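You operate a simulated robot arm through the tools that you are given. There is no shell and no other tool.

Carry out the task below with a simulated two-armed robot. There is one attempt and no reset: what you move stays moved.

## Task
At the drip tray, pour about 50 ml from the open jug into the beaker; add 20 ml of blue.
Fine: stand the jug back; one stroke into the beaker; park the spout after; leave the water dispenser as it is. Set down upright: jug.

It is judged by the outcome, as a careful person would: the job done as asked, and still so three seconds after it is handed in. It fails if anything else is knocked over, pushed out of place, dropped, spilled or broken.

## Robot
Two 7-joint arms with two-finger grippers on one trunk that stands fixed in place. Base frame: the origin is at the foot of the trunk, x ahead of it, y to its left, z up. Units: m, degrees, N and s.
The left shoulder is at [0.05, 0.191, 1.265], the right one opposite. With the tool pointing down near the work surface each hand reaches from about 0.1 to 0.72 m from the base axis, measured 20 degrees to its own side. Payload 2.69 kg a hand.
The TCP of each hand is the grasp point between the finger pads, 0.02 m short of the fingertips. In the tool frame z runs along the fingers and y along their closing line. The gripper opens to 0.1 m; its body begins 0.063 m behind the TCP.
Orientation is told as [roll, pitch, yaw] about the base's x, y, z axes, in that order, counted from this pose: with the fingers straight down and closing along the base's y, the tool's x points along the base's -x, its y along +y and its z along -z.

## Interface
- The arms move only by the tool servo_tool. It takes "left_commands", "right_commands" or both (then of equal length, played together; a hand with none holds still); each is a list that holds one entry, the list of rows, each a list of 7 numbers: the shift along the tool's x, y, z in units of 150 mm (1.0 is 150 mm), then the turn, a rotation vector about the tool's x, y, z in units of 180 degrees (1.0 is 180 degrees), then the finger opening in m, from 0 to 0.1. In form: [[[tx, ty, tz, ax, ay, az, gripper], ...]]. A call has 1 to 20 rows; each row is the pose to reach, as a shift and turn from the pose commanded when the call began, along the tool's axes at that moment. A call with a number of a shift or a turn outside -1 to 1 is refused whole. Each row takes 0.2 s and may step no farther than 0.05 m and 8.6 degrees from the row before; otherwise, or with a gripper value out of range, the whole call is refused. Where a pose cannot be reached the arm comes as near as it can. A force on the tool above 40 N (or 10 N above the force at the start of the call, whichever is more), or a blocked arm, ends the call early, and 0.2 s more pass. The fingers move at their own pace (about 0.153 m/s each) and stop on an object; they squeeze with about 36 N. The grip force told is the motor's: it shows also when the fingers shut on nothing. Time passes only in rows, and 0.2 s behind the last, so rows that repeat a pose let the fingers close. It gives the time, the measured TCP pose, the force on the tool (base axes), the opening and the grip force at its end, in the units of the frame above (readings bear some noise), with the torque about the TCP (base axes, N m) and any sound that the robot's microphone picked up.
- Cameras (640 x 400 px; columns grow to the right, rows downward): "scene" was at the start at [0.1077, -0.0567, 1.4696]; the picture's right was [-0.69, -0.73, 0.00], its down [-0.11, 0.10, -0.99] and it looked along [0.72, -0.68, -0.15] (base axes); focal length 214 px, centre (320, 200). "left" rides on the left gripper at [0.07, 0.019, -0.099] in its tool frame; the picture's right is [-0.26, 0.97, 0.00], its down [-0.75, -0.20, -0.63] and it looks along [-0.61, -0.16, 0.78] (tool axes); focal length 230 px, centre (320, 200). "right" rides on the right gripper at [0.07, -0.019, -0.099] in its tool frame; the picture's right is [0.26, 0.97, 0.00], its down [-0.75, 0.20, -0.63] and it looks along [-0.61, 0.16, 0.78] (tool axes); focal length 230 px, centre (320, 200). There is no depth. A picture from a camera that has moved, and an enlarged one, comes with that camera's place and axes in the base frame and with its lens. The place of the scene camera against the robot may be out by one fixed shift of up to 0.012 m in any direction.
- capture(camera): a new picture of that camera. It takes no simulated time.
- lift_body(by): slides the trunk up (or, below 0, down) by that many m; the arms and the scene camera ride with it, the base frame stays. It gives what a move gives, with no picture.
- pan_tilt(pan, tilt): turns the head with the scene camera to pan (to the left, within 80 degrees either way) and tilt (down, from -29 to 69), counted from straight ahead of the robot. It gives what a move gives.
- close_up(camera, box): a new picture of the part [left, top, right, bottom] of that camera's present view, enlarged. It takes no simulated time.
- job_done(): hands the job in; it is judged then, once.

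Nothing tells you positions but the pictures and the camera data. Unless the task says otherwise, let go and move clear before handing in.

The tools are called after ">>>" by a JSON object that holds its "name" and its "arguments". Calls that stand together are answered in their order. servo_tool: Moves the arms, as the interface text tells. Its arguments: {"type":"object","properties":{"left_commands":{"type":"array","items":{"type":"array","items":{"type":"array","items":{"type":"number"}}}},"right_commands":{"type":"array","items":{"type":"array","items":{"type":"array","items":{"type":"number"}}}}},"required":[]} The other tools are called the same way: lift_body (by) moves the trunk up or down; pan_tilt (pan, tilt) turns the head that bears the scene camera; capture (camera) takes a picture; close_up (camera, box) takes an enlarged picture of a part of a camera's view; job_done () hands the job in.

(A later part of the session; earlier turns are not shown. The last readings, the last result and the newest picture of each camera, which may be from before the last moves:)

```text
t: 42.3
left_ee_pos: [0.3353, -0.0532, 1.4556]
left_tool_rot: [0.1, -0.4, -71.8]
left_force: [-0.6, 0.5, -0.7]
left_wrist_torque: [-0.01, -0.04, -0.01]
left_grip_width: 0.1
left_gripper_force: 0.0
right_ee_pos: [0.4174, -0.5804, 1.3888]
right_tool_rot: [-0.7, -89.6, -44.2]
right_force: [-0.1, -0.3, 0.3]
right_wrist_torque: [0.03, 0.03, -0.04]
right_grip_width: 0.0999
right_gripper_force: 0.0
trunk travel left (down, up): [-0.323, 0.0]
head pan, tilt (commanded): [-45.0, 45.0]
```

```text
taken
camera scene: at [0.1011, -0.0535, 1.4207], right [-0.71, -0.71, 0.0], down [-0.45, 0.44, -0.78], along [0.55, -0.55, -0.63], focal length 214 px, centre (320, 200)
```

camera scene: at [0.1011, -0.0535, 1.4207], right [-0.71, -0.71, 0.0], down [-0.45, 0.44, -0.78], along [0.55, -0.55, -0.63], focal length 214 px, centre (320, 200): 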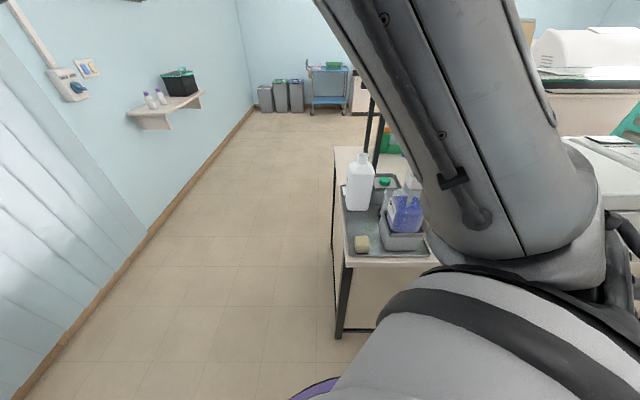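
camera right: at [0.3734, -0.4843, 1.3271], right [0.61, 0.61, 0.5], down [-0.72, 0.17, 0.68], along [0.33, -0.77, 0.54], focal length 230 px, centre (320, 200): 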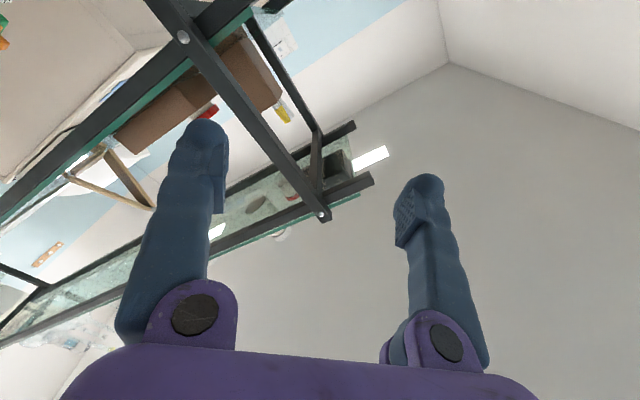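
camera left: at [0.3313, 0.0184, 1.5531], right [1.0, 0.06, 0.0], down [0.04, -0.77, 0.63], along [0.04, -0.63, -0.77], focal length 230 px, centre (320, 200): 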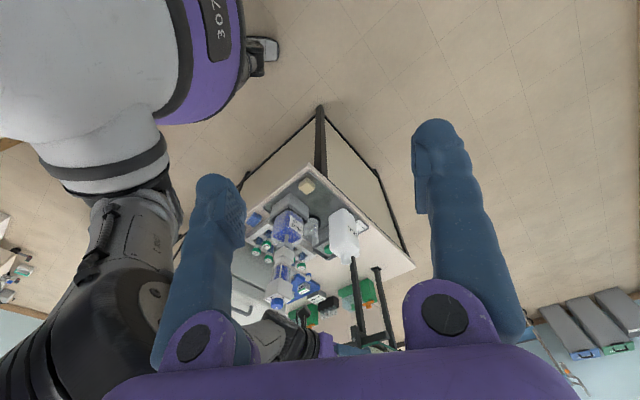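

The elbow-up posture handles both orientations cleanly with the tool exactly horizontal. Now I'll test lowering in this posture: back off to in front of the jug line and descend 10 cm.

>>> {"name": "servo_tool", "arguments": {"right_commands": [[[0, 0, -0.14, 0, 0, 0, 0.1], [0, 0.005, -0.28, 0, 0, 0, 0.1], [0.05, 0.01, -0.42, 0, 0, 0, 0.1], [0.2, 0.015, -0.567, 0, 0, 0, 0.1], [0.35, 0.015, -0.567, 0, 0, 0, 0.1], [0.5, 0.015, -0.567, 0, 0, 0, 0.1], [0.667, 0.015, -0.567, 0, 0, 0, 0.1], [0.667, 0.015, -0.567, 0, 0, 0, 0.1]]]}}

>>> {"name": "capture", "arguments": {"camera": "scene"}}

>>> {"name": "capture", "arguments": {"camera": "left"}}

```text
t: 44.1
left_ee_pos: [0.3346, -0.0538, 1.4555]
left_tool_rot: [0.1, -0.4, -71.9]
left_force: [-0.2, 0.8, -0.6]
left_wrist_torque: [-0.02, -0.04, -0.01]
left_grip_width: 0.1
left_gripper_force: 0.0
right_ee_pos: [0.3511, -0.5735, 1.3299]
right_tool_rot: [21.6, -89.7, -66.9]
right_force: [-0.3, 0.1, -0.4]
right_wrist_torque: [0.01, -0.01, 0.03]
right_grip_width: 0.1
right_gripper_force: 0.0
right hand out of reach, approached as far as the arm can: row 1, 2, 3, 4, 5, 6, 7, 8
trunk travel left (down, up): [-0.323, 0.0]
head pan, tilt (commanded): [-45.0, 45.0]
```

```text
taken
camera scene: at [0.0974, -0.0502, 1.4121], right [-0.71, -0.71, 0.0], down [-0.5, 0.5, -0.71], along [0.5, -0.5, -0.71], focal length 214 px, centre (320, 200)
```

scene: 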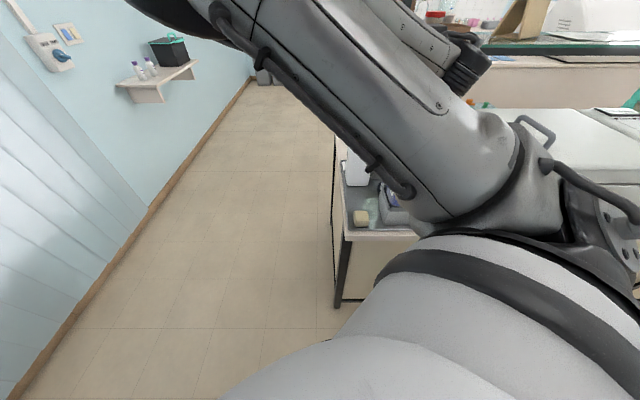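

```text
taken
camera left: at [0.3308, 0.0187, 1.5532], right [1.0, 0.06, 0.0], down [0.04, -0.77, 0.64], along [0.04, -0.63, -0.77], focal length 230 px, centre (320, 200)
```

left: 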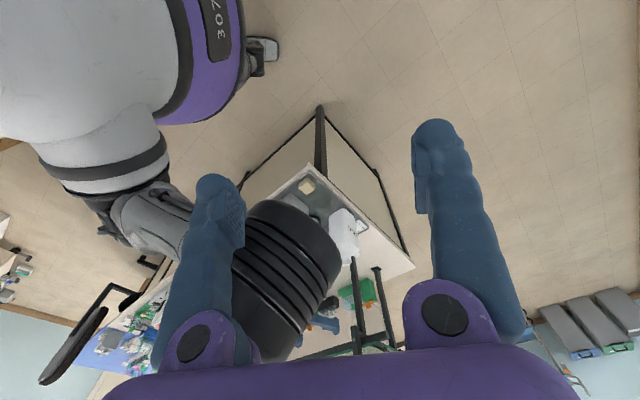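

Too close to the shoulder for this height, and the hand drifted right near the pump head, so I'll move it left and forward immediately, and shift the left hand aside (left) to give the right elbow room.

>>> {"name": "servo_tool", "arguments": {"right_commands": [[[0, 0.11, 0.0, 0, 0, 0, 0.1], [0, 0.22, 0.08, 0, 0, 0, 0.1], [0, 0.33, 0.16, 0, 0, 0, 0.1], [0, 0.44, 0.25, 0, 0, 0, 0.1], [0.05, 0.55, 0.33, 0, 0, 0, 0.1], [0.1, 0.647, 0.408, 0, 0, 0, 0.1], [0.1, 0.647, 0.408, 0, 0, 0, 0.1]]], "left_commands": [[[0.13, 0.043, 0, 0, 0, 0, 0.1], [0.27, 0.087, 0, 0, 0, 0, 0.1], [0.41, 0.133, 0, 0, 0, 0, 0.1], [0.55, 0.18, 0, 0, 0, 0, 0.1], [0.69, 0.225, 0, 0, 0, 0, 0.1], [0.824, 0.268, 0, 0, 0, 0, 0.1], [0.824, 0.268, 0, 0, 0, 0, 0.1]]]}}

>>> {"name": "capture", "arguments": {"camera": "left"}}

>>> {"name": "capture", "arguments": {"camera": "right"}}

>>> {"name": "capture", "arguments": {"camera": "scene"}}

```text
t: 45.9
left_ee_pos: [0.3318, 0.0732, 1.4475]
left_tool_rot: [0.2, -0.5, -71.8]
left_force: [0.9, 0.7, 0.2]
left_wrist_torque: [-0.02, 0.01, -0.02]
left_grip_width: 0.1001
left_gripper_force: 0.1
left hand out of reach, approached as far as the arm can: row 5, 6, 7
right_ee_pos: [0.4308, -0.5532, 1.4313]
right_tool_rot: [132.4, -72.7, -178.0]
right_force: [-0.1, 0.2, 0.7]
right_wrist_torque: [-0.01, 0.03, -0.03]
right_grip_width: 0.1
right_gripper_force: 0.1
right hand out of reach, approached as far as the arm can: row 1, 2, 3, 4, 5, 6
trunk travel left (down, up): [-0.323, 0.0]
head pan, tilt (commanded): [-45.0, 45.0]
stopped in row 7 (right hand): the arm was blocked; the commanded pose is now the measured one
```

```text
taken
camera left: at [0.3269, 0.1453, 1.5453], right [1.0, 0.06, 0.0], down [0.04, -0.77, 0.64], along [0.04, -0.64, -0.77], focal length 230 px, centre (320, 200)
```

left: 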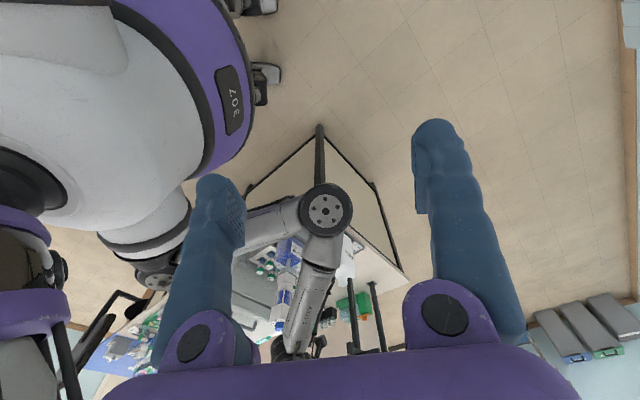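

```text
taken
camera right: at [0.3724, -0.4946, 1.3404], right [0.74, 0.68, -0.04], down [-0.51, 0.58, 0.64], along [0.45, -0.45, 0.77], focal length 230 px, centre (320, 200)
```

right: 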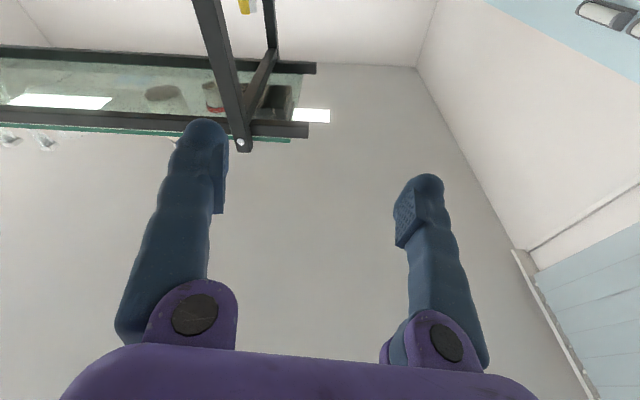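

```text
taken
camera scene: at [0.0992, -0.0497, 1.412], right [-0.71, -0.71, 0.0], down [-0.5, 0.5, -0.71], along [0.5, -0.5, -0.71], focal length 214 px, centre (320, 200)
```

scene: 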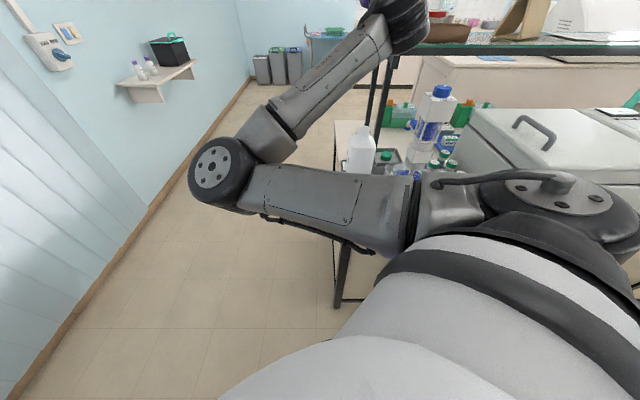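

The arm flipped back to the elbow-left posture at high, clear space; the bench is untouched. I'll deliberately return to the elbow-up posture by rolling to the pour orientation here (high above everything), then descend in that posture farther from the shoulder.

>>> {"name": "servo_tool", "arguments": {"right_commands": [[[0.008, -0.01, 0.015, 0.0046, 0.0051, 0.0431, 0.1], [0.015, -0.021, 0.029, 0.0093, 0.0103, 0.0861, 0.1], [0.023, -0.031, 0.044, 0.0139, 0.0154, 0.1292, 0.1], [0.03, -0.042, 0.059, 0.0185, 0.0206, 0.1723, 0.1], [0.038, -0.052, 0.074, 0.0232, 0.0257, 0.2154, 0.1], [0.046, -0.062, 0.088, 0.0278, 0.0308, 0.2584, 0.1], [0.053, -0.073, 0.103, 0.0324, 0.036, 0.3015, 0.1], [0.061, -0.083, 0.118, 0.037, 0.0411, 0.3446, 0.1], [0.068, -0.094, 0.132, 0.0417, 0.0463, 0.3876, 0.1], [0.076, -0.104, 0.147, 0.0463, 0.0514, 0.4307, 0.1], [0.076, -0.104, 0.147, 0.0463, 0.0514, 0.4307, 0.1]]]}}

>>> {"name": "capture", "arguments": {"camera": "left"}}

>>> {"name": "capture", "arguments": {"camera": "scene"}}

```text
t: 48.3
left_ee_pos: [0.3273, 0.0721, 1.4496]
left_tool_rot: [0.2, -0.5, -71.7]
left_force: [-0.1, -0.2, -0.2]
left_wrist_torque: [-0.04, -0.03, 0.01]
left_grip_width: 0.1002
left_gripper_force: 0.1
right_ee_pos: [0.4354, -0.582, 1.4163]
right_tool_rot: [89.5, 0.3, -135.2]
right_force: [-1.4, 1.2, 1.0]
right_wrist_torque: [0.06, 0.04, 0.0]
right_grip_width: 0.0997
right_gripper_force: 0.0
right hand out of reach, approached as far as the arm can: row 6, 7, 8, 9, 10
trunk travel left (down, up): [-0.323, 0.0]
head pan, tilt (commanded): [-45.0, 45.0]
```

```text
taken
camera left: at [0.3233, 0.1446, 1.5464], right [1.0, 0.06, 0.01], down [0.04, -0.77, 0.64], along [0.04, -0.63, -0.77], focal length 230 px, centre (320, 200)
```

left: 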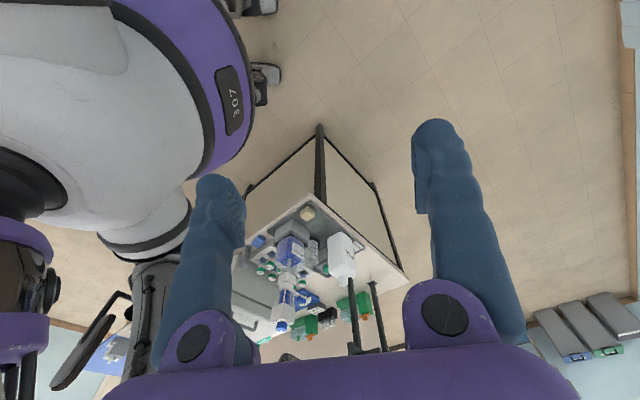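

```text
taken
camera scene: at [0.0983, -0.0579, 1.4282], right [-0.74, -0.68, 0.0], down [-0.38, 0.42, -0.83], along [0.56, -0.61, -0.56], focal length 214 px, centre (320, 200)
```

scene: 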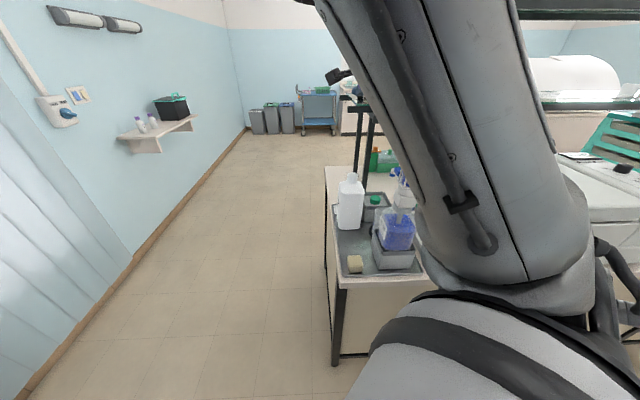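

Back in elbow-up posture. Now roll to the grasp orientation while shifting left and slightly forward, at z≈1.39.

>>> {"name": "servo_tool", "arguments": {"right_commands": [[[0.08, -0.018, 0.024, 0, 0, -0.0455, 0.1], [0.158, -0.036, 0.048, 0, 0, -0.091, 0.1], [0.236, -0.055, 0.073, 0, 0, -0.1364, 0.1], [0.315, -0.073, 0.097, 0, 0, -0.1818, 0.1], [0.394, -0.091, 0.121, 0, 0, -0.2273, 0.1], [0.473, -0.109, 0.146, 0, 0, -0.2727, 0.1], [0.552, -0.127, 0.17, 0, 0, -0.3182, 0.1], [0.63, -0.145, 0.194, 0, 0, -0.3636, 0.1], [0.709, -0.164, 0.218, 0, 0, -0.4091, 0.1], [0.788, -0.182, 0.243, 0, 0, -0.4545, 0.1], [0.867, -0.2, 0.267, 0, 0, -0.5, 0.1], [0.867, -0.2, 0.267, 0, 0, -0.5, 0.1]]]}}

>>> {"name": "capture", "arguments": {"camera": "left"}}

>>> {"name": "capture", "arguments": {"camera": "scene"}}

```text
t: 50.9
left_ee_pos: [0.3284, 0.072, 1.449]
left_tool_rot: [0.0, -0.5, -71.7]
left_force: [0.2, -0.6, -0.4]
left_wrist_torque: [0.04, 0.04, 0.01]
left_grip_width: 0.1001
left_gripper_force: 0.1
right_ee_pos: [0.5678, -0.5783, 1.423]
right_tool_rot: [66.1, -89.6, -111.1]
right_force: [1.0, 0.5, 0.3]
right_wrist_torque: [-0.01, 0.04, -0.03]
right_grip_width: 0.1
right_gripper_force: 0.0
right hand out of reach, approached as far as the arm can: row 2, 3, 4, 5, 6, 7, 8, 9, 10, 11, 12
trunk travel left (down, up): [-0.323, 0.0]
head pan, tilt (commanded): [-45.0, 45.0]
```

```text
taken
camera left: at [0.3251, 0.1444, 1.5459], right [1.0, 0.06, 0.0], down [0.04, -0.77, 0.64], along [0.04, -0.63, -0.77], focal length 230 px, centre (320, 200)
```

left: 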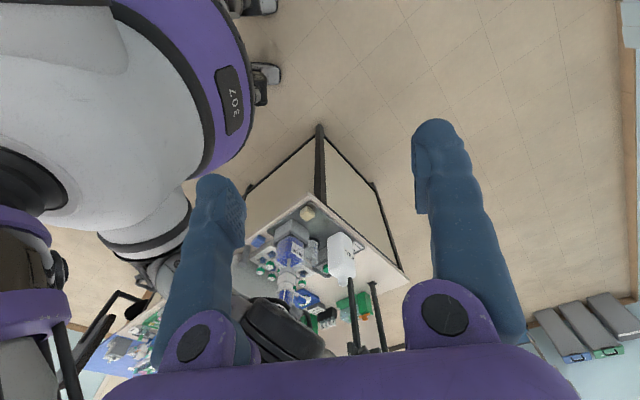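

```text
taken
camera scene: at [0.0977, -0.0506, 1.4121], right [-0.71, -0.71, 0.0], down [-0.5, 0.5, -0.71], along [0.5, -0.5, -0.71], focal length 214 px, centre (320, 200)
```

scene: 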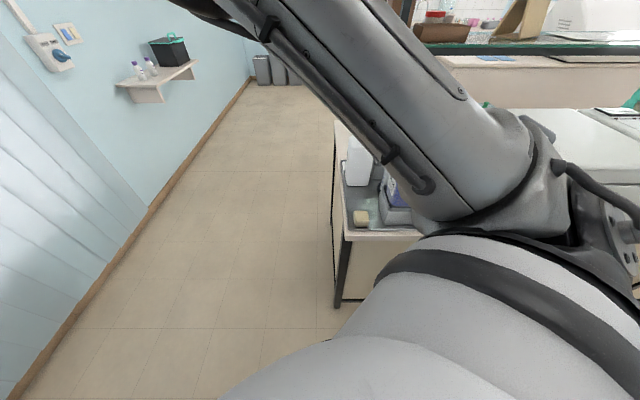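

The horizontal-hand poses are awkward for this arm, so I'm switching plan: grasp the jug with the hand tilted ~40° below horizontal, and pour by tilting forward, which keeps the hand near vertical where the arm works well. First bring the hand to that tilt, above and in front of the jug, to test reach.

>>> {"name": "servo_tool", "arguments": {"right_commands": [[[0.07, -0.058, -0.108, 0, 0.028, 0, 0.1], [0.15, -0.117, -0.217, 0, 0.056, 0, 0.1], [0.25, -0.175, -0.325, 0, 0.083, 0, 0.1], [0.37, -0.233, -0.433, 0, 0.111, 0, 0.1], [0.5, -0.292, -0.542, 0, 0.139, 0, 0.1], [0.65, -0.35, -0.65, 0, 0.167, 0, 0.1], [0.8, -0.408, -0.758, 0, 0.194, 0, 0.1], [0.967, -0.467, -0.867, 0, 0.222, 0, 0.1], [0.967, -0.467, -0.867, 0, 0.222, 0, 0.1]]]}}

>>> {"name": "capture", "arguments": {"camera": "left"}}

>>> {"name": "capture", "arguments": {"camera": "right"}}

>>> {"name": "capture", "arguments": {"camera": "scene"}}

```text
t: 52.9
left_ee_pos: [0.3292, 0.0717, 1.4487]
left_tool_rot: [0.0, -0.5, -71.7]
left_force: [0.6, 0.2, -0.7]
left_wrist_torque: [-0.01, 0.03, 0.01]
left_grip_width: 0.1002
left_gripper_force: 0.1
right_ee_pos: [0.4277, -0.5337, 1.2769]
right_tool_rot: [0.8, -50.1, -45.6]
right_force: [-0.4, 0.5, -0.4]
right_wrist_torque: [0.01, -0.01, -0.02]
right_grip_width: 0.1001
right_gripper_force: 0.0
trunk travel left (down, up): [-0.323, 0.0]
head pan, tilt (commanded): [-45.0, 45.0]
```

```text
taken
camera left: at [0.3256, 0.1446, 1.5457], right [1.0, 0.06, 0.0], down [0.04, -0.77, 0.64], along [0.04, -0.64, -0.77], focal length 230 px, centre (320, 200)
```

left: 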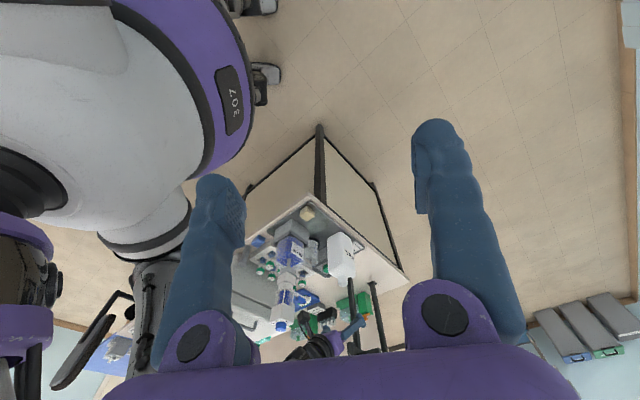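

```text
taken
camera right: at [0.3303, -0.4619, 1.2877], right [0.57, 0.8, -0.19], down [0.13, 0.14, 0.98], along [0.81, -0.58, -0.03], focal length 230 px, centre (320, 200)
```

right: 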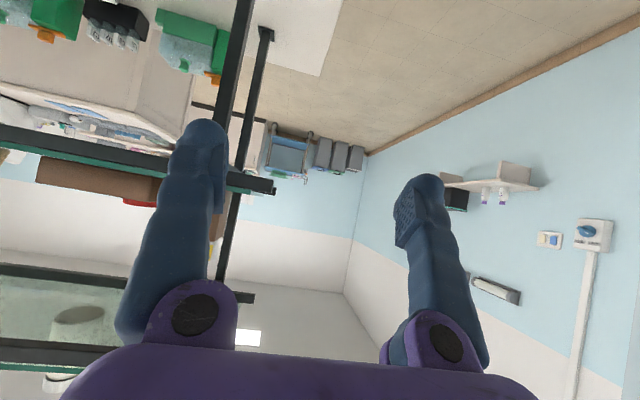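

```text
taken
camera scene: at [0.1042, -0.0531, 1.4255], right [-0.69, -0.73, 0.0], down [-0.43, 0.4, -0.81], along [0.59, -0.56, -0.59], focal length 214 px, centre (320, 200)
```

scene: 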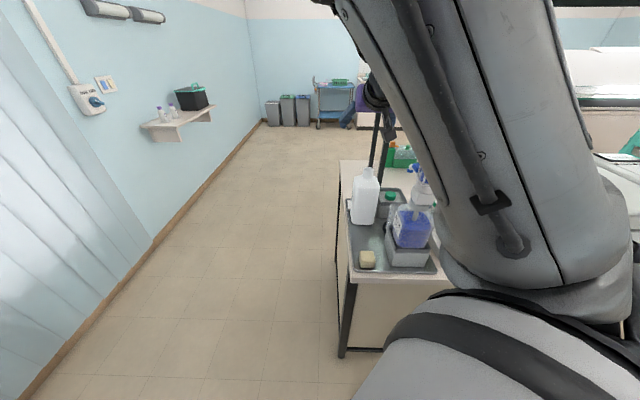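

That pose was reached exactly. Now descending toward the jug's front in the same orientation.

>>> {"name": "servo_tool", "arguments": {"right_commands": [[[0.148, -0.042, 0.066, 0, 0, 0, 0.1], [0.295, -0.084, 0.132, 0, 0, 0, 0.1], [0.443, -0.127, 0.198, 0, 0, 0, 0.1], [0.591, -0.169, 0.264, 0, 0, 0, 0.1], [0.738, -0.211, 0.33, 0, 0, 0, 0.1], [0.886, -0.253, 0.396, 0, 0, 0, 0.1], [0.886, -0.253, 0.396, 0, 0, 0, 0.1]]]}}

>>> {"name": "capture", "arguments": {"camera": "left"}}

>>> {"name": "capture", "arguments": {"camera": "right"}}

>>> {"name": "capture", "arguments": {"camera": "scene"}}

```text
t: 54.5
left_ee_pos: [0.3301, 0.0715, 1.4485]
left_tool_rot: [0.1, -0.5, -71.8]
left_force: [0.2, 0.2, -0.3]
left_wrist_torque: [0.01, -0.02, 0.0]
left_grip_width: 0.1002
left_gripper_force: 0.0
right_ee_pos: [0.3736, -0.532, 1.1363]
right_tool_rot: [0.7, -50.1, -45.5]
right_force: [0.7, 0.2, -1.1]
right_wrist_torque: [0.01, -0.04, 0.04]
right_grip_width: 0.1002
right_gripper_force: 0.1
trunk travel left (down, up): [-0.323, 0.0]
head pan, tilt (commanded): [-45.0, 45.0]
```

```text
taken
camera left: at [0.325, 0.1448, 1.5459], right [1.0, 0.06, 0.0], down [0.04, -0.77, 0.64], along [0.04, -0.64, -0.77], focal length 230 px, centre (320, 200)
```

left: 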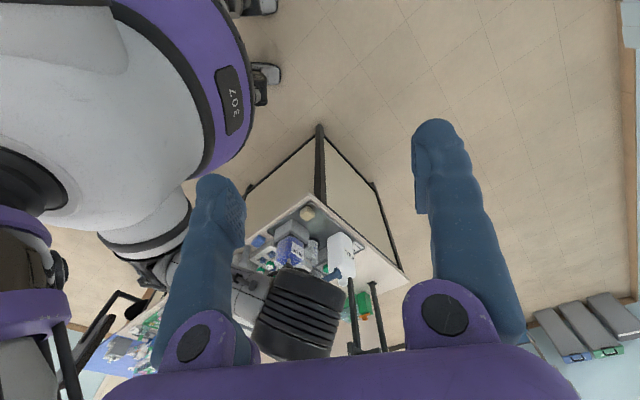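

```text
taken
camera right: at [0.2756, -0.4602, 1.1469], right [0.57, 0.8, -0.19], down [0.13, 0.14, 0.98], along [0.81, -0.58, -0.03], focal length 230 px, centre (320, 200)
```

right: 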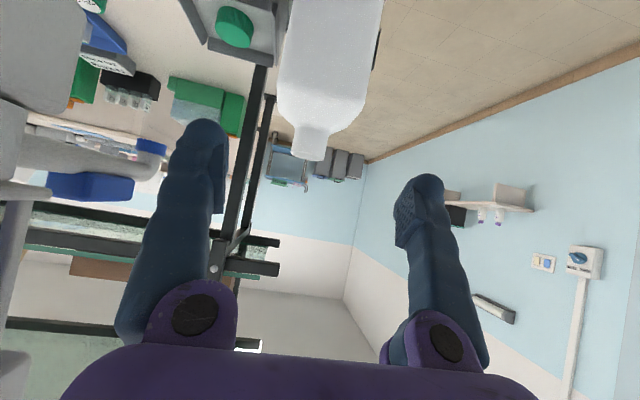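

```text
taken
camera scene: at [0.0975, -0.0503, 1.4121], right [-0.71, -0.71, 0.0], down [-0.5, 0.5, -0.71], along [0.5, -0.5, -0.71], focal length 214 px, centre (320, 200)
```

scene: 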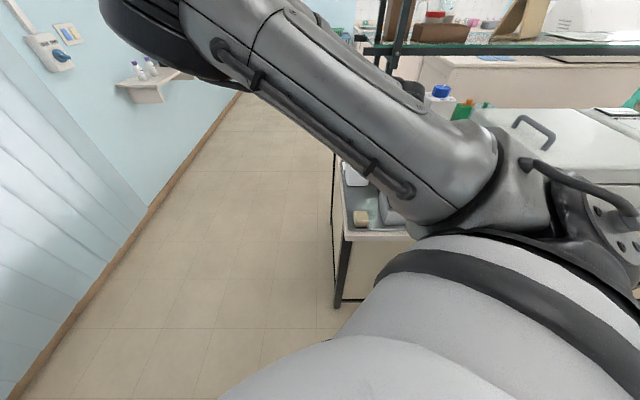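

Reach for the tilted grasp is confirmed; the jug shows between the fingers. Before grasping, I'll rehearse the pour orientation empty-handed and high: rise and bring the tool to vertical first.

>>> {"name": "servo_tool", "arguments": {"right_commands": [[[-0.118, 0.05, -0.067, 0, 0.0347, 0, 0.1], [-0.237, 0.1, -0.133, 0, 0.0694, 0, 0.1], [-0.355, 0.15, -0.2, 0, 0.1042, 0, 0.1], [-0.473, 0.2, -0.267, 0, 0.1389, 0, 0.1], [-0.591, 0.25, -0.333, 0, 0.1736, 0, 0.1], [-0.71, 0.3, -0.4, 0, 0.2083, 0, 0.1], [-0.828, 0.35, -0.466, 0, 0.2431, 0, 0.1], [-0.946, 0.4, -0.533, 0, 0.2778, 0, 0.1], [-0.946, 0.4, -0.533, 0, 0.2778, 0, 0.1]]]}}

>>> {"name": "capture", "arguments": {"camera": "left"}}

```text
t: 56.5
left_ee_pos: [0.3298, 0.0725, 1.4493]
left_tool_rot: [0.2, -0.5, -71.7]
left_force: [-0.5, -0.1, 0.9]
left_wrist_torque: [-0.02, -0.03, 0.0]
left_grip_width: 0.1001
left_gripper_force: 0.1
right_ee_pos: [0.4353, -0.5115, 1.2966]
right_tool_rot: [0.3, 0.0, -45.0]
right_force: [0.2, 1.5, -0.3]
right_wrist_torque: [-0.03, -0.01, -0.03]
right_grip_width: 0.1
right_gripper_force: 0.0
trunk travel left (down, up): [-0.323, 0.0]
head pan, tilt (commanded): [-45.0, 45.0]
```

```text
taken
camera left: at [0.325, 0.1449, 1.5458], right [1.0, 0.06, 0.0], down [0.04, -0.77, 0.64], along [0.04, -0.64, -0.77], focal length 230 px, centre (320, 200)
```

left: 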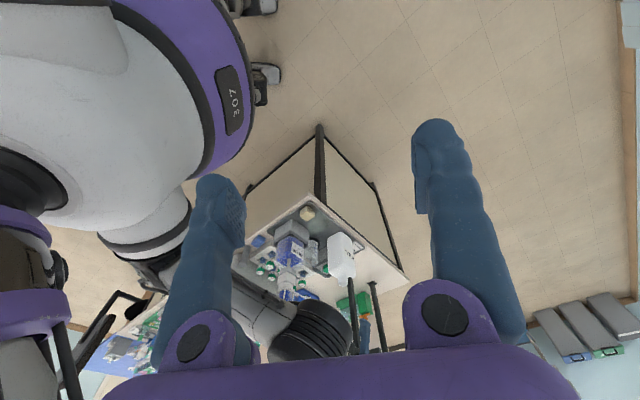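

Now the yaw test: turn from -45° to -135° (tool vertical, high).

>>> {"name": "servo_tool", "arguments": {"right_commands": [[[0, 0, 0, 0, 0, 0.0455, 0.1], [0, 0, 0, 0, 0, 0.091, 0.1], [0, 0, 0, 0, 0, 0.1364, 0.1], [0, 0, 0, 0, 0, 0.1818, 0.1], [0, 0, 0, 0, 0, 0.2273, 0.1], [0, 0, 0, 0, 0, 0.2727, 0.1], [0, 0, 0, 0, 0, 0.3182, 0.1], [0, 0, 0, 0, 0, 0.3636, 0.1], [0, 0, 0, 0, 0, 0.4091, 0.1], [0, 0, 0, 0, 0, 0.4545, 0.1], [0, 0, 0, 0, 0, 0.5, 0.1], [0, 0, 0, 0, 0, 0.5, 0.1]]]}}

>>> {"name": "capture", "arguments": {"camera": "right"}}

>>> {"name": "capture", "arguments": {"camera": "left"}}

```text
t: 59.1
left_ee_pos: [0.331, 0.0725, 1.4478]
left_tool_rot: [0.0, -0.5, -71.8]
left_force: [-0.1, 0.6, -0.9]
left_wrist_torque: [-0.03, -0.02, 0.04]
left_grip_width: 0.1
left_gripper_force: 0.1
right_ee_pos: [0.1562, -0.5022, 1.2507]
right_tool_rot: [0.1, 0.4, -135.0]
right_force: [0.3, -0.7, -0.6]
right_wrist_torque: [-0.01, 0.0, 0.01]
right_grip_width: 0.0998
right_gripper_force: 0.1
right hand out of reach, approached as far as the arm can: row 4, 5, 6, 7, 8, 9, 10, 11, 12
trunk travel left (down, up): [-0.323, 0.0]
head pan, tilt (commanded): [-45.0, 45.0]
```

```text
taken
camera right: at [0.1925, -0.4405, 1.3509], right [0.87, -0.5, 0.0], down [-0.39, -0.68, 0.62], along [-0.31, -0.54, -0.78], focal length 230 px, centre (320, 200)
```

right: 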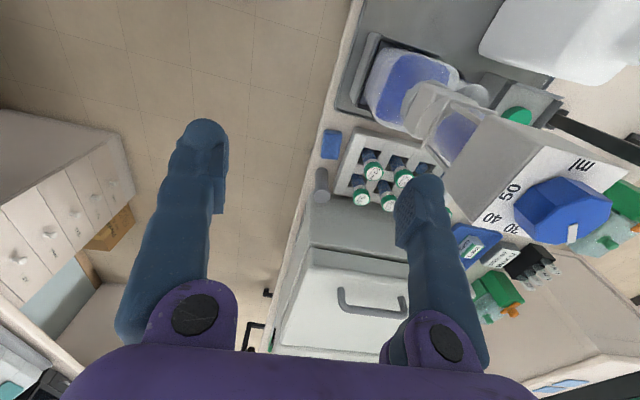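

```text
taken
camera left: at [0.326, 0.1448, 1.5456], right [1.0, 0.06, 0.0], down [0.04, -0.77, 0.64], along [0.04, -0.64, -0.77], focal length 230 px, centre (320, 200)
```

left: 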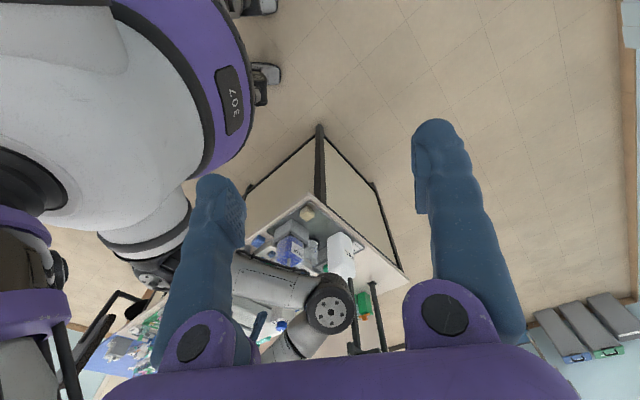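

The yaw of -135° isn't reachable there and the arm drifted sideways near the pump, so I must check nothing was bumped before doing anything else.

>>> {"name": "close_up", "arguments": {"camera": "left", "box": [240, 190, 380, 350]}}

>>> {"name": "close_up", "arguments": {"camera": "right", "box": [320, 0, 640, 260]}}

>>> {"name": "capture", "arguments": {"camera": "scene"}}

```text
2.50 times, centred on (310, 270) of left
camera zoom: at [0.326, 0.1448, 1.5456], right [1.0, 0.06, 0.0], down [0.04, -0.77, 0.64], along [0.04, -0.64, -0.77], focal length 575 px, centre (345, 25)
```

zoom: 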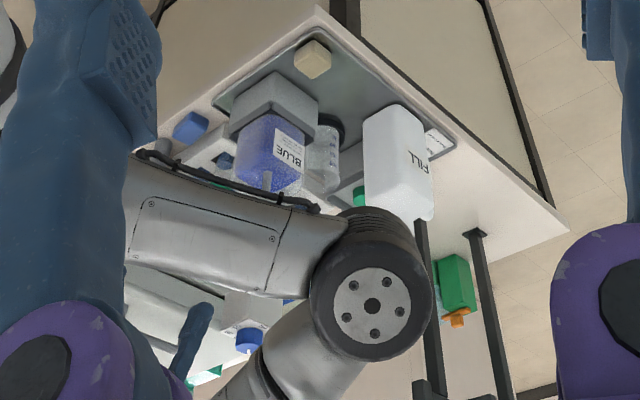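

```text
1.54 times, centred on (480, 130) of right
camera zoom: at [0.1925, -0.4405, 1.3509], right [0.87, -0.5, 0.0], down [-0.39, -0.68, 0.62], along [-0.31, -0.54, -0.78], focal length 354 px, centre (74, 308)
```

zoom: 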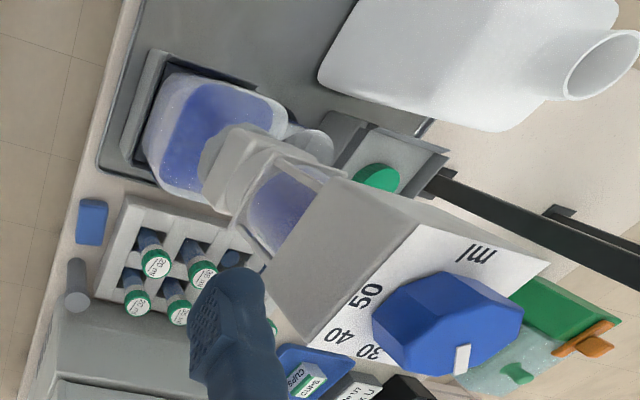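

```text
taken
camera scene: at [0.0984, -0.0502, 1.412], right [-0.71, -0.71, 0.0], down [-0.5, 0.5, -0.71], along [0.5, -0.5, -0.71], focal length 214 px, centre (320, 200)
```

scene: 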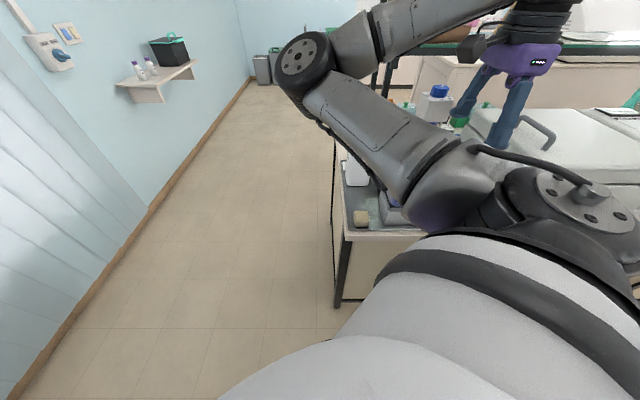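

The dispenser and jug are still standing. I'll lift straight up a little first, away from the pump, checking reach as I go.

>>> {"name": "servo_tool", "arguments": {"right_commands": [[[0, 0, -0.15, 0, 0, 0, 0.1], [0, 0, -0.3, 0, 0, 0, 0.1], [0, 0, -0.45, 0, 0, 0, 0.1], [0, 0, -0.45, 0, 0, 0, 0.1]]]}}

>>> {"name": "capture", "arguments": {"camera": "right"}}

```text
t: 60.1
left_ee_pos: [0.3299, 0.0715, 1.4486]
left_tool_rot: [0.1, -0.5, -71.8]
left_force: [0.5, 0.4, -0.2]
left_wrist_torque: [-0.04, 0.0, -0.01]
left_grip_width: 0.0998
left_gripper_force: 0.1
right_ee_pos: [0.1424, -0.4988, 1.3142]
right_tool_rot: [0.1, 0.4, -134.8]
right_force: [0.1, 0.4, -0.2]
right_wrist_torque: [-0.02, 0.0, 0.03]
right_grip_width: 0.1
right_gripper_force: 0.1
right hand out of reach, approached as far as the arm can: row 2, 3, 4
trunk travel left (down, up): [-0.323, 0.0]
head pan, tilt (commanded): [-45.0, 45.0]
```

```text
taken
camera right: at [0.1778, -0.4368, 1.4137], right [0.87, -0.5, 0.0], down [-0.39, -0.68, 0.62], along [-0.31, -0.54, -0.78], focal length 230 px, centre (320, 200)
```

right: 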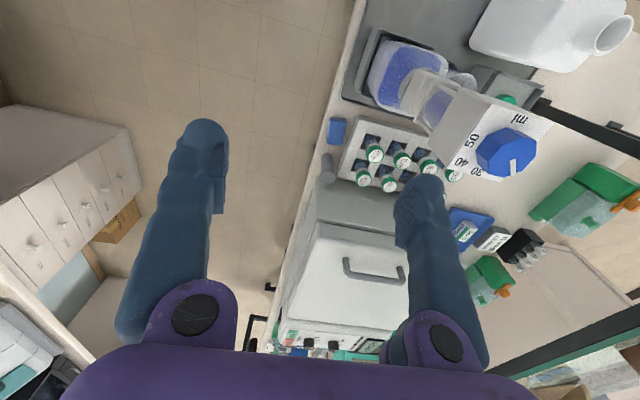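

The pump hasn't moved (knob still at (0.254, -0.566)). New pour concept: keep the hand ~40° below horizontal for the grasp (which reached perfectly), then roll the jug sideways while yawing, ending with the hand horizontal on its side – a pose I already reached. I'll go back toward the earlier posture, staying above the pump.

>>> {"name": "servo_tool", "arguments": {"right_commands": [[[0.0, 0.0, -0.15, 0, 0, -0.02, 0.1], [0.1, 0.1, -0.25, 0, 0, -0.06, 0.1], [0.21, 0.21, -0.25, 0, 0, -0.1, 0.1], [0.33, 0.33, -0.25, 0, 0, -0.14, 0.1], [0.44, 0.44, -0.25, 0, 0, -0.18, 0.1], [0.55, 0.55, -0.25, 0, 0, -0.22, 0.1], [0.66, 0.66, -0.25, 0, 0, -0.25, 0.1], [0.66, 0.66, -0.25, 0, 0, -0.25, 0.1]]]}}

```text
t: 61.9
left_ee_pos: [0.3289, 0.0706, 1.4478]
left_tool_rot: [0.1, -0.5, -71.7]
left_force: [0.2, 0.2, 0.6]
left_wrist_torque: [0.01, -0.03, -0.01]
left_grip_width: 0.0999
left_gripper_force: 0.1
right_ee_pos: [0.2805, -0.4969, 1.3509]
right_tool_rot: [0.4, 0.2, -89.9]
right_force: [-0.3, -0.5, -0.1]
right_wrist_torque: [-0.04, -0.02, -0.03]
right_grip_width: 0.1
right_gripper_force: 0.0
trunk travel left (down, up): [-0.323, 0.0]
head pan, tilt (commanded): [-45.0, 45.0]
```

>>> {"name": "capture", "arguments": {"camera": "right"}}

>>> {"name": "close_up", "arguments": {"camera": "right", "box": [200, 0, 400, 130]}}

```text
taken
camera right: at [0.2623, -0.4286, 1.4503], right [0.97, 0.26, 0.01], down [0.2, -0.75, 0.63], along [0.17, -0.6, -0.78], focal length 230 px, centre (320, 200)
```

right: 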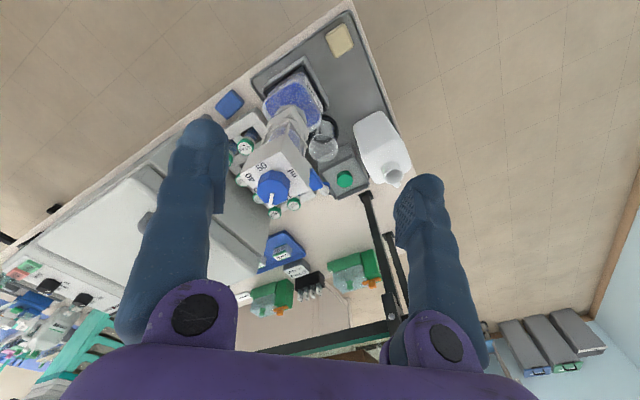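

```text
3.08 times, centred on (300, 65) of right
camera zoom: at [0.2623, -0.4286, 1.4503], right [0.97, 0.26, 0.01], down [0.2, -0.75, 0.63], along [0.17, -0.6, -0.78], focal length 708 px, centre (382, 615)
```

zoom: 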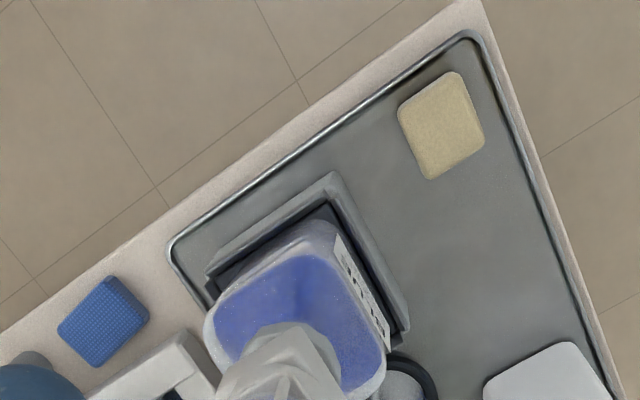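

>>> {"name": "close_up", "arguments": {"camera": "right", "box": [230, 80, 430, 230]}}

```text
2.67 times, centred on (330, 155) of right
camera zoom: at [0.2623, -0.4286, 1.4503], right [0.97, 0.26, 0.01], down [0.2, -0.75, 0.63], along [0.17, -0.6, -0.78], focal length 614 px, centre (293, 320)
```

zoom: 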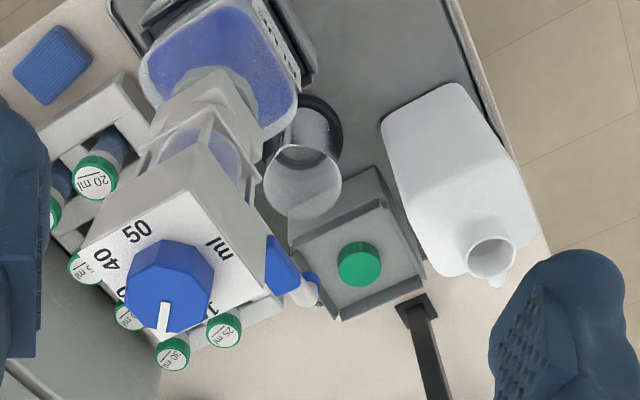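

I can see everything well: spout tip at (0.338, -0.651) over the beaker at about (0.335, -0.643), dial at 20, jug undisturbed. Moving on to yaw -45 in front of the jug.

>>> {"name": "servo_tool", "arguments": {"right_commands": [[[0.008, 0.13, 0, 0, 0, -0.042, 0.1], [0.016, 0.27, 0, 0, 0, -0.083, 0.1], [0.024, 0.4, 0, 0, 0, -0.125, 0.1], [0.032, 0.53, 0, 0, 0, -0.167, 0.1], [0.04, 0.67, 0, 0, 0, -0.208, 0.1], [0.047, 0.8, 0, 0, 0, -0.25, 0.1], [0.047, 0.8, 0, 0, 0, -0.25, 0.1]]]}}

```text
t: 63.5
left_ee_pos: [0.3283, 0.0716, 1.4483]
left_tool_rot: [0.1, -0.5, -71.6]
left_force: [-0.1, -0.4, -0.6]
left_wrist_torque: [0.04, 0.01, 0.01]
left_grip_width: 0.1001
left_gripper_force: 0.1
right_ee_pos: [0.3999, -0.4915, 1.3529]
right_tool_rot: [0.5, -0.2, -44.8]
right_force: [-0.5, 0.2, -0.1]
right_wrist_torque: [-0.02, -0.02, 0.02]
right_grip_width: 0.0997
right_gripper_force: 0.0
trunk travel left (down, up): [-0.323, 0.0]
head pan, tilt (commanded): [-45.0, 45.0]
```

>>> {"name": "servo_tool", "arguments": {"right_commands": [[[-0.057, -0.029, 0.048, 0, -0.0397, 0, 0.1], [-0.114, -0.057, 0.095, 0, -0.0794, 0, 0.1], [-0.171, -0.086, 0.143, 0, -0.119, 0, 0.1], [-0.229, -0.114, 0.19, 0, -0.1587, 0, 0.1], [-0.286, -0.143, 0.238, 0, -0.1984, 0, 0.1], [-0.343, -0.171, 0.286, 0, -0.2381, 0, 0.1], [-0.4, -0.2, 0.333, 0, -0.2778, 0, 0.1], [-0.4, -0.2, 0.333, 0, -0.2778, 0, 0.1]]]}}

>>> {"name": "capture", "arguments": {"camera": "scene"}}

>>> {"name": "capture", "arguments": {"camera": "left"}}

```text
t: 65.3
left_ee_pos: [0.3295, 0.0727, 1.4489]
left_tool_rot: [0.2, -0.5, -71.6]
left_force: [0.3, -1.2, -0.1]
left_wrist_torque: [-0.02, -0.02, 0.01]
left_grip_width: 0.1001
left_gripper_force: 0.0
right_ee_pos: [0.4216, -0.5559, 1.3022]
right_tool_rot: [0.8, -50.2, -45.5]
right_force: [-0.7, -0.8, 0.5]
right_wrist_torque: [0.06, -0.04, 0.02]
right_grip_width: 0.0999
right_gripper_force: 0.0
trunk travel left (down, up): [-0.323, 0.0]
head pan, tilt (commanded): [-45.0, 45.0]
```

```text
taken
camera scene: at [0.0977, -0.0504, 1.4121], right [-0.71, -0.71, 0.0], down [-0.5, 0.5, -0.71], along [0.5, -0.5, -0.71], focal length 214 px, centre (320, 200)
```

scene: 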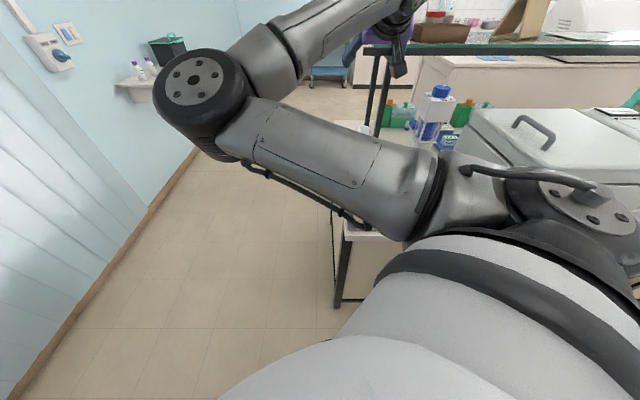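

```text
taken
camera left: at [0.3252, 0.1446, 1.5458], right [1.0, 0.06, 0.0], down [0.04, -0.77, 0.64], along [0.04, -0.64, -0.77], focal length 230 px, centre (320, 200)
```

left: 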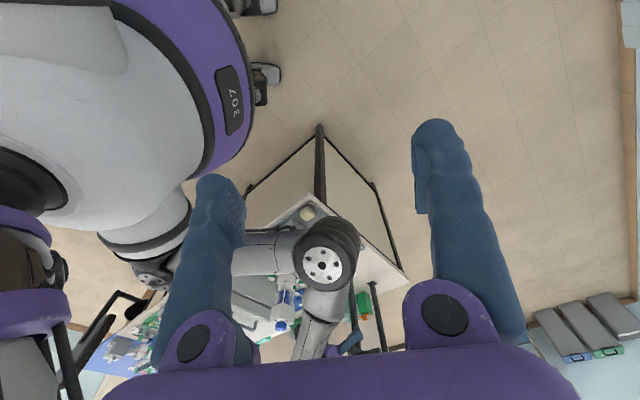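

This pose is reached but in the elbow-left posture; for rolling I need elbow-up. I'll roll to the on-side orientation high above the bench (where the flip happened harmlessly before), then rehearse the pour path in reverse from there.

>>> {"name": "servo_tool", "arguments": {"right_commands": [[[-0.15, -0.008, -0.067, 0, 0, 0, 0.1], [-0.3, -0.016, -0.134, 0, 0, 0, 0.1], [-0.45, -0.024, -0.2, 0, 0, 0, 0.1], [-0.6, -0.032, -0.267, 0, 0, 0, 0.1], [-0.747, -0.04, -0.334, 0, 0, 0, 0.1], [-0.747, -0.045, -0.334, -0.0145, -0.0145, 0.0398, 0.1], [-0.747, -0.049, -0.334, -0.029, -0.029, 0.0796, 0.1], [-0.747, -0.054, -0.334, -0.0435, -0.0435, 0.1194, 0.1], [-0.747, -0.059, -0.334, -0.058, -0.058, 0.1592, 0.1], [-0.747, -0.064, -0.334, -0.0725, -0.0725, 0.199, 0.1], [-0.747, -0.069, -0.334, -0.087, -0.087, 0.2388, 0.1], [-0.747, -0.073, -0.334, -0.1015, -0.1015, 0.2786, 0.1], [-0.747, -0.078, -0.334, -0.116, -0.116, 0.3184, 0.1], [-0.747, -0.083, -0.334, -0.1305, -0.1305, 0.3582, 0.1], [-0.747, -0.088, -0.334, -0.145, -0.145, 0.398, 0.1], [-0.747, -0.092, -0.334, -0.1595, -0.1595, 0.4378, 0.1], [-0.747, -0.097, -0.334, -0.174, -0.174, 0.4776, 0.1], [-0.747, -0.097, -0.334, -0.174, -0.174, 0.4776, 0.1]]]}}

>>> {"name": "capture", "arguments": {"camera": "scene"}}

>>> {"name": "capture", "arguments": {"camera": "left"}}

```text
t: 69.1
left_ee_pos: [0.3271, 0.0717, 1.4485]
left_tool_rot: [0.3, -0.6, -71.7]
left_force: [-0.2, -0.1, 0.1]
left_wrist_torque: [-0.02, -0.02, -0.01]
left_grip_width: 0.1
left_gripper_force: 0.2
right_ee_pos: [0.4297, -0.6056, 1.4218]
right_tool_rot: [90.6, 1.0, -135.6]
right_force: [-0.5, -0.3, 0.3]
right_wrist_torque: [0.0, 0.0, 0.01]
right_grip_width: 0.0998
right_gripper_force: 0.2
right hand out of reach, approached as far as the arm can: row 15, 16, 17, 18
trunk travel left (down, up): [-0.323, 0.0]
head pan, tilt (commanded): [-45.0, 45.0]
```

```text
taken
camera scene: at [0.0952, -0.0499, 1.4123], right [-0.71, -0.71, 0.0], down [-0.5, 0.5, -0.71], along [0.5, -0.5, -0.71], focal length 214 px, centre (320, 200)
```

scene: 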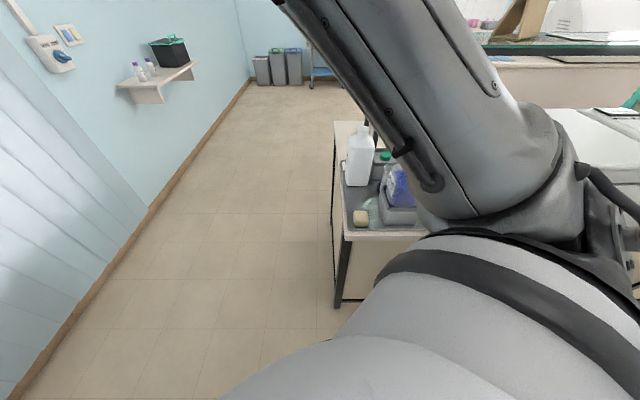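

```text
taken
camera left: at [0.3222, 0.1451, 1.5467], right [1.0, 0.06, 0.01], down [0.04, -0.77, 0.64], along [0.04, -0.64, -0.77], focal length 230 px, centre (320, 200)
```

left: 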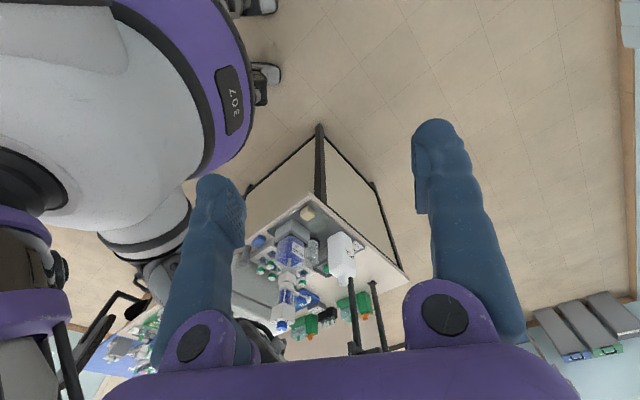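

The combined pitch-and-roll path is nearly continuous (only ~1.5 cm deviation), which is what I need for pouring. Now I'll lower in this on-side orientation toward the pour location to test reach, still above the jug.

>>> {"name": "servo_tool", "arguments": {"right_commands": [[[-0.017, -0.16, 0.06, 0, -0.009, 0, 0.1], [-0.035, -0.32, 0.12, 0, -0.0185, 0, 0.1], [-0.052, -0.48, 0.18, 0, -0.028, 0, 0.1], [-0.069, -0.645, 0.24, 0, -0.037, 0, 0.1], [-0.087, -0.806, 0.3, 0, -0.046, 0, 0.1], [-0.104, -0.967, 0.361, 0, -0.0556, 0, 0.1], [-0.104, -0.967, 0.361, 0, -0.0556, 0, 0.1]]]}}

>>> {"name": "capture", "arguments": {"camera": "left"}}

>>> {"name": "capture", "arguments": {"camera": "right"}}

```text
t: 70.7
left_ee_pos: [0.3301, 0.0713, 1.448]
left_tool_rot: [0.1, -0.5, -71.7]
left_force: [-0.3, 0.1, -0.4]
left_wrist_torque: [-0.01, 0.02, 0.03]
left_grip_width: 0.0999
left_gripper_force: 0.1
right_ee_pos: [0.4467, -0.6216, 1.3602]
right_tool_rot: [90.0, 0.4, -139.4]
right_force: [0.0, -0.7, -0.2]
right_wrist_torque: [-0.01, 0.03, 0.02]
right_grip_width: 0.1001
right_gripper_force: 0.1
right hand out of reach, approached as far as the arm can: row 2, 3, 4, 5, 6, 7
trunk travel left (down, up): [-0.323, 0.0]
head pan, tilt (commanded): [-45.0, 45.0]
```

```text
taken
camera left: at [0.3257, 0.1443, 1.5457], right [1.0, 0.06, 0.0], down [0.04, -0.77, 0.64], along [0.04, -0.63, -0.77], focal length 230 px, centre (320, 200)
```

left: 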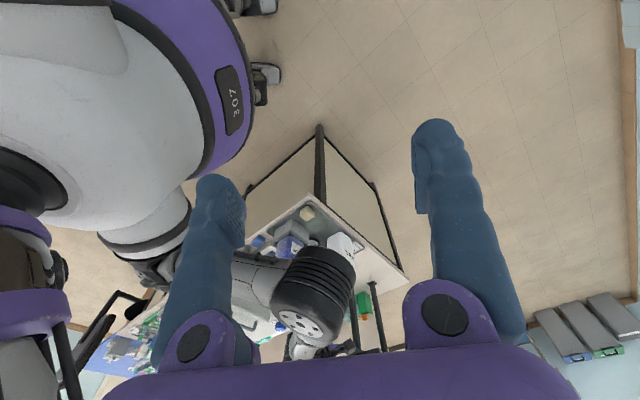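

```text
taken
camera right: at [0.4351, -0.5005, 1.342], right [0.19, 0.16, 0.97], down [-0.98, -0.01, 0.2], along [0.04, -0.99, 0.16], focal length 230 px, centre (320, 200)
```

right: 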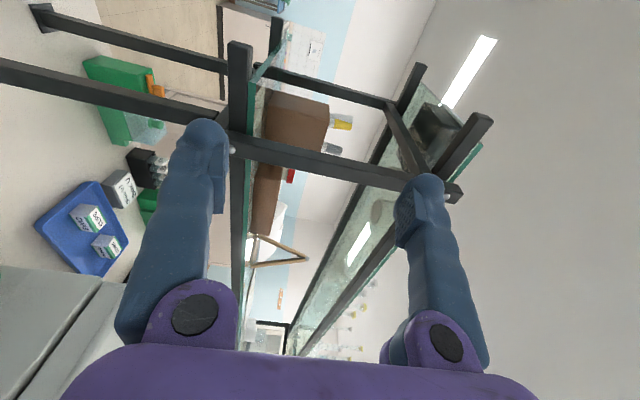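

Low on-side poses aren't reachable from this shoulder height, but relative to the shoulder they are – so lowering the trunk ~0.31 m is the answer. First I'll bring the right hand back to the tilted grasp orientation in a high, clear spot in front of the jug.

>>> {"name": "servo_tool", "arguments": {"right_commands": [[[0.033, 0.1, -0.062, 0.012, 0.0148, -0.0377, 0.1], [0.067, 0.2, -0.124, 0.024, 0.0297, -0.0753, 0.1], [0.1, 0.3, -0.186, 0.036, 0.0445, -0.113, 0.1], [0.134, 0.4, -0.248, 0.048, 0.0594, -0.1507, 0.1], [0.167, 0.4, -0.31, 0.06, 0.0742, -0.1883, 0.1], [0.201, 0.4, -0.372, 0.072, 0.0891, -0.226, 0.1], [0.234, 0.4, -0.435, 0.084, 0.1039, -0.2637, 0.1], [0.268, 0.4, -0.497, 0.096, 0.1188, -0.3014, 0.1], [0.301, 0.4, -0.559, 0.108, 0.1336, -0.339, 0.1], [0.335, 0.4, -0.621, 0.12, 0.1485, -0.3767, 0.1], [0.368, 0.4, -0.683, 0.132, 0.1633, -0.4144, 0.1], [0.402, 0.4, -0.745, 0.144, 0.1782, -0.452, 0.1], [0.435, 0.4, -0.807, 0.156, 0.193, -0.4897, 0.1], [0.435, 0.4, -0.807, 0.156, 0.193, -0.4897, 0.1]]]}}

>>> {"name": "capture", "arguments": {"camera": "left"}}

>>> {"name": "capture", "arguments": {"camera": "scene"}}

```text
t: 73.7
left_ee_pos: [0.3303, 0.0713, 1.4486]
left_tool_rot: [0.0, -0.6, -71.7]
left_force: [0.2, 0.2, -0.3]
left_wrist_torque: [0.05, 0.0, -0.02]
left_grip_width: 0.1
left_gripper_force: 0.1
right_ee_pos: [0.4302, -0.5029, 1.4166]
right_tool_rot: [-0.6, -49.7, -44.3]
right_force: [-0.2, 0.2, -0.3]
right_wrist_torque: [0.02, -0.02, 0.01]
right_grip_width: 0.1
right_gripper_force: 0.1
right hand out of reach, approached as far as the arm can: row 10, 11, 12, 13, 14
trunk travel left (down, up): [-0.323, 0.0]
head pan, tilt (commanded): [-45.0, 45.0]
```

```text
taken
camera left: at [0.3252, 0.1443, 1.5459], right [1.0, 0.06, 0.0], down [0.04, -0.77, 0.64], along [0.04, -0.63, -0.77], focal length 230 px, centre (320, 200)
```

left: 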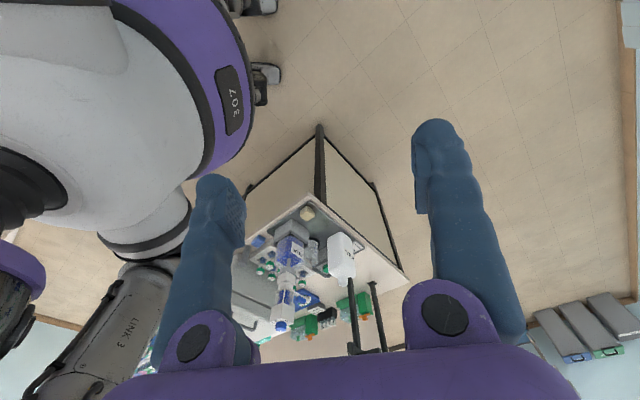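

```text
taken
camera scene: at [0.097, -0.0673, 1.4608], right [-0.79, -0.61, 0.0], down [-0.14, 0.19, -0.97], along [0.59, -0.77, -0.24], focal length 214 px, centre (320, 200)
```

scene: 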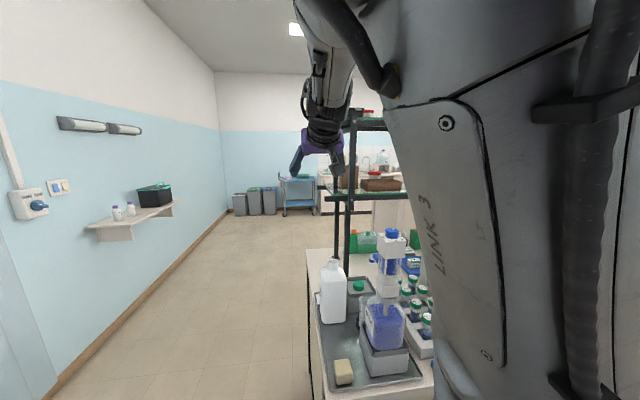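

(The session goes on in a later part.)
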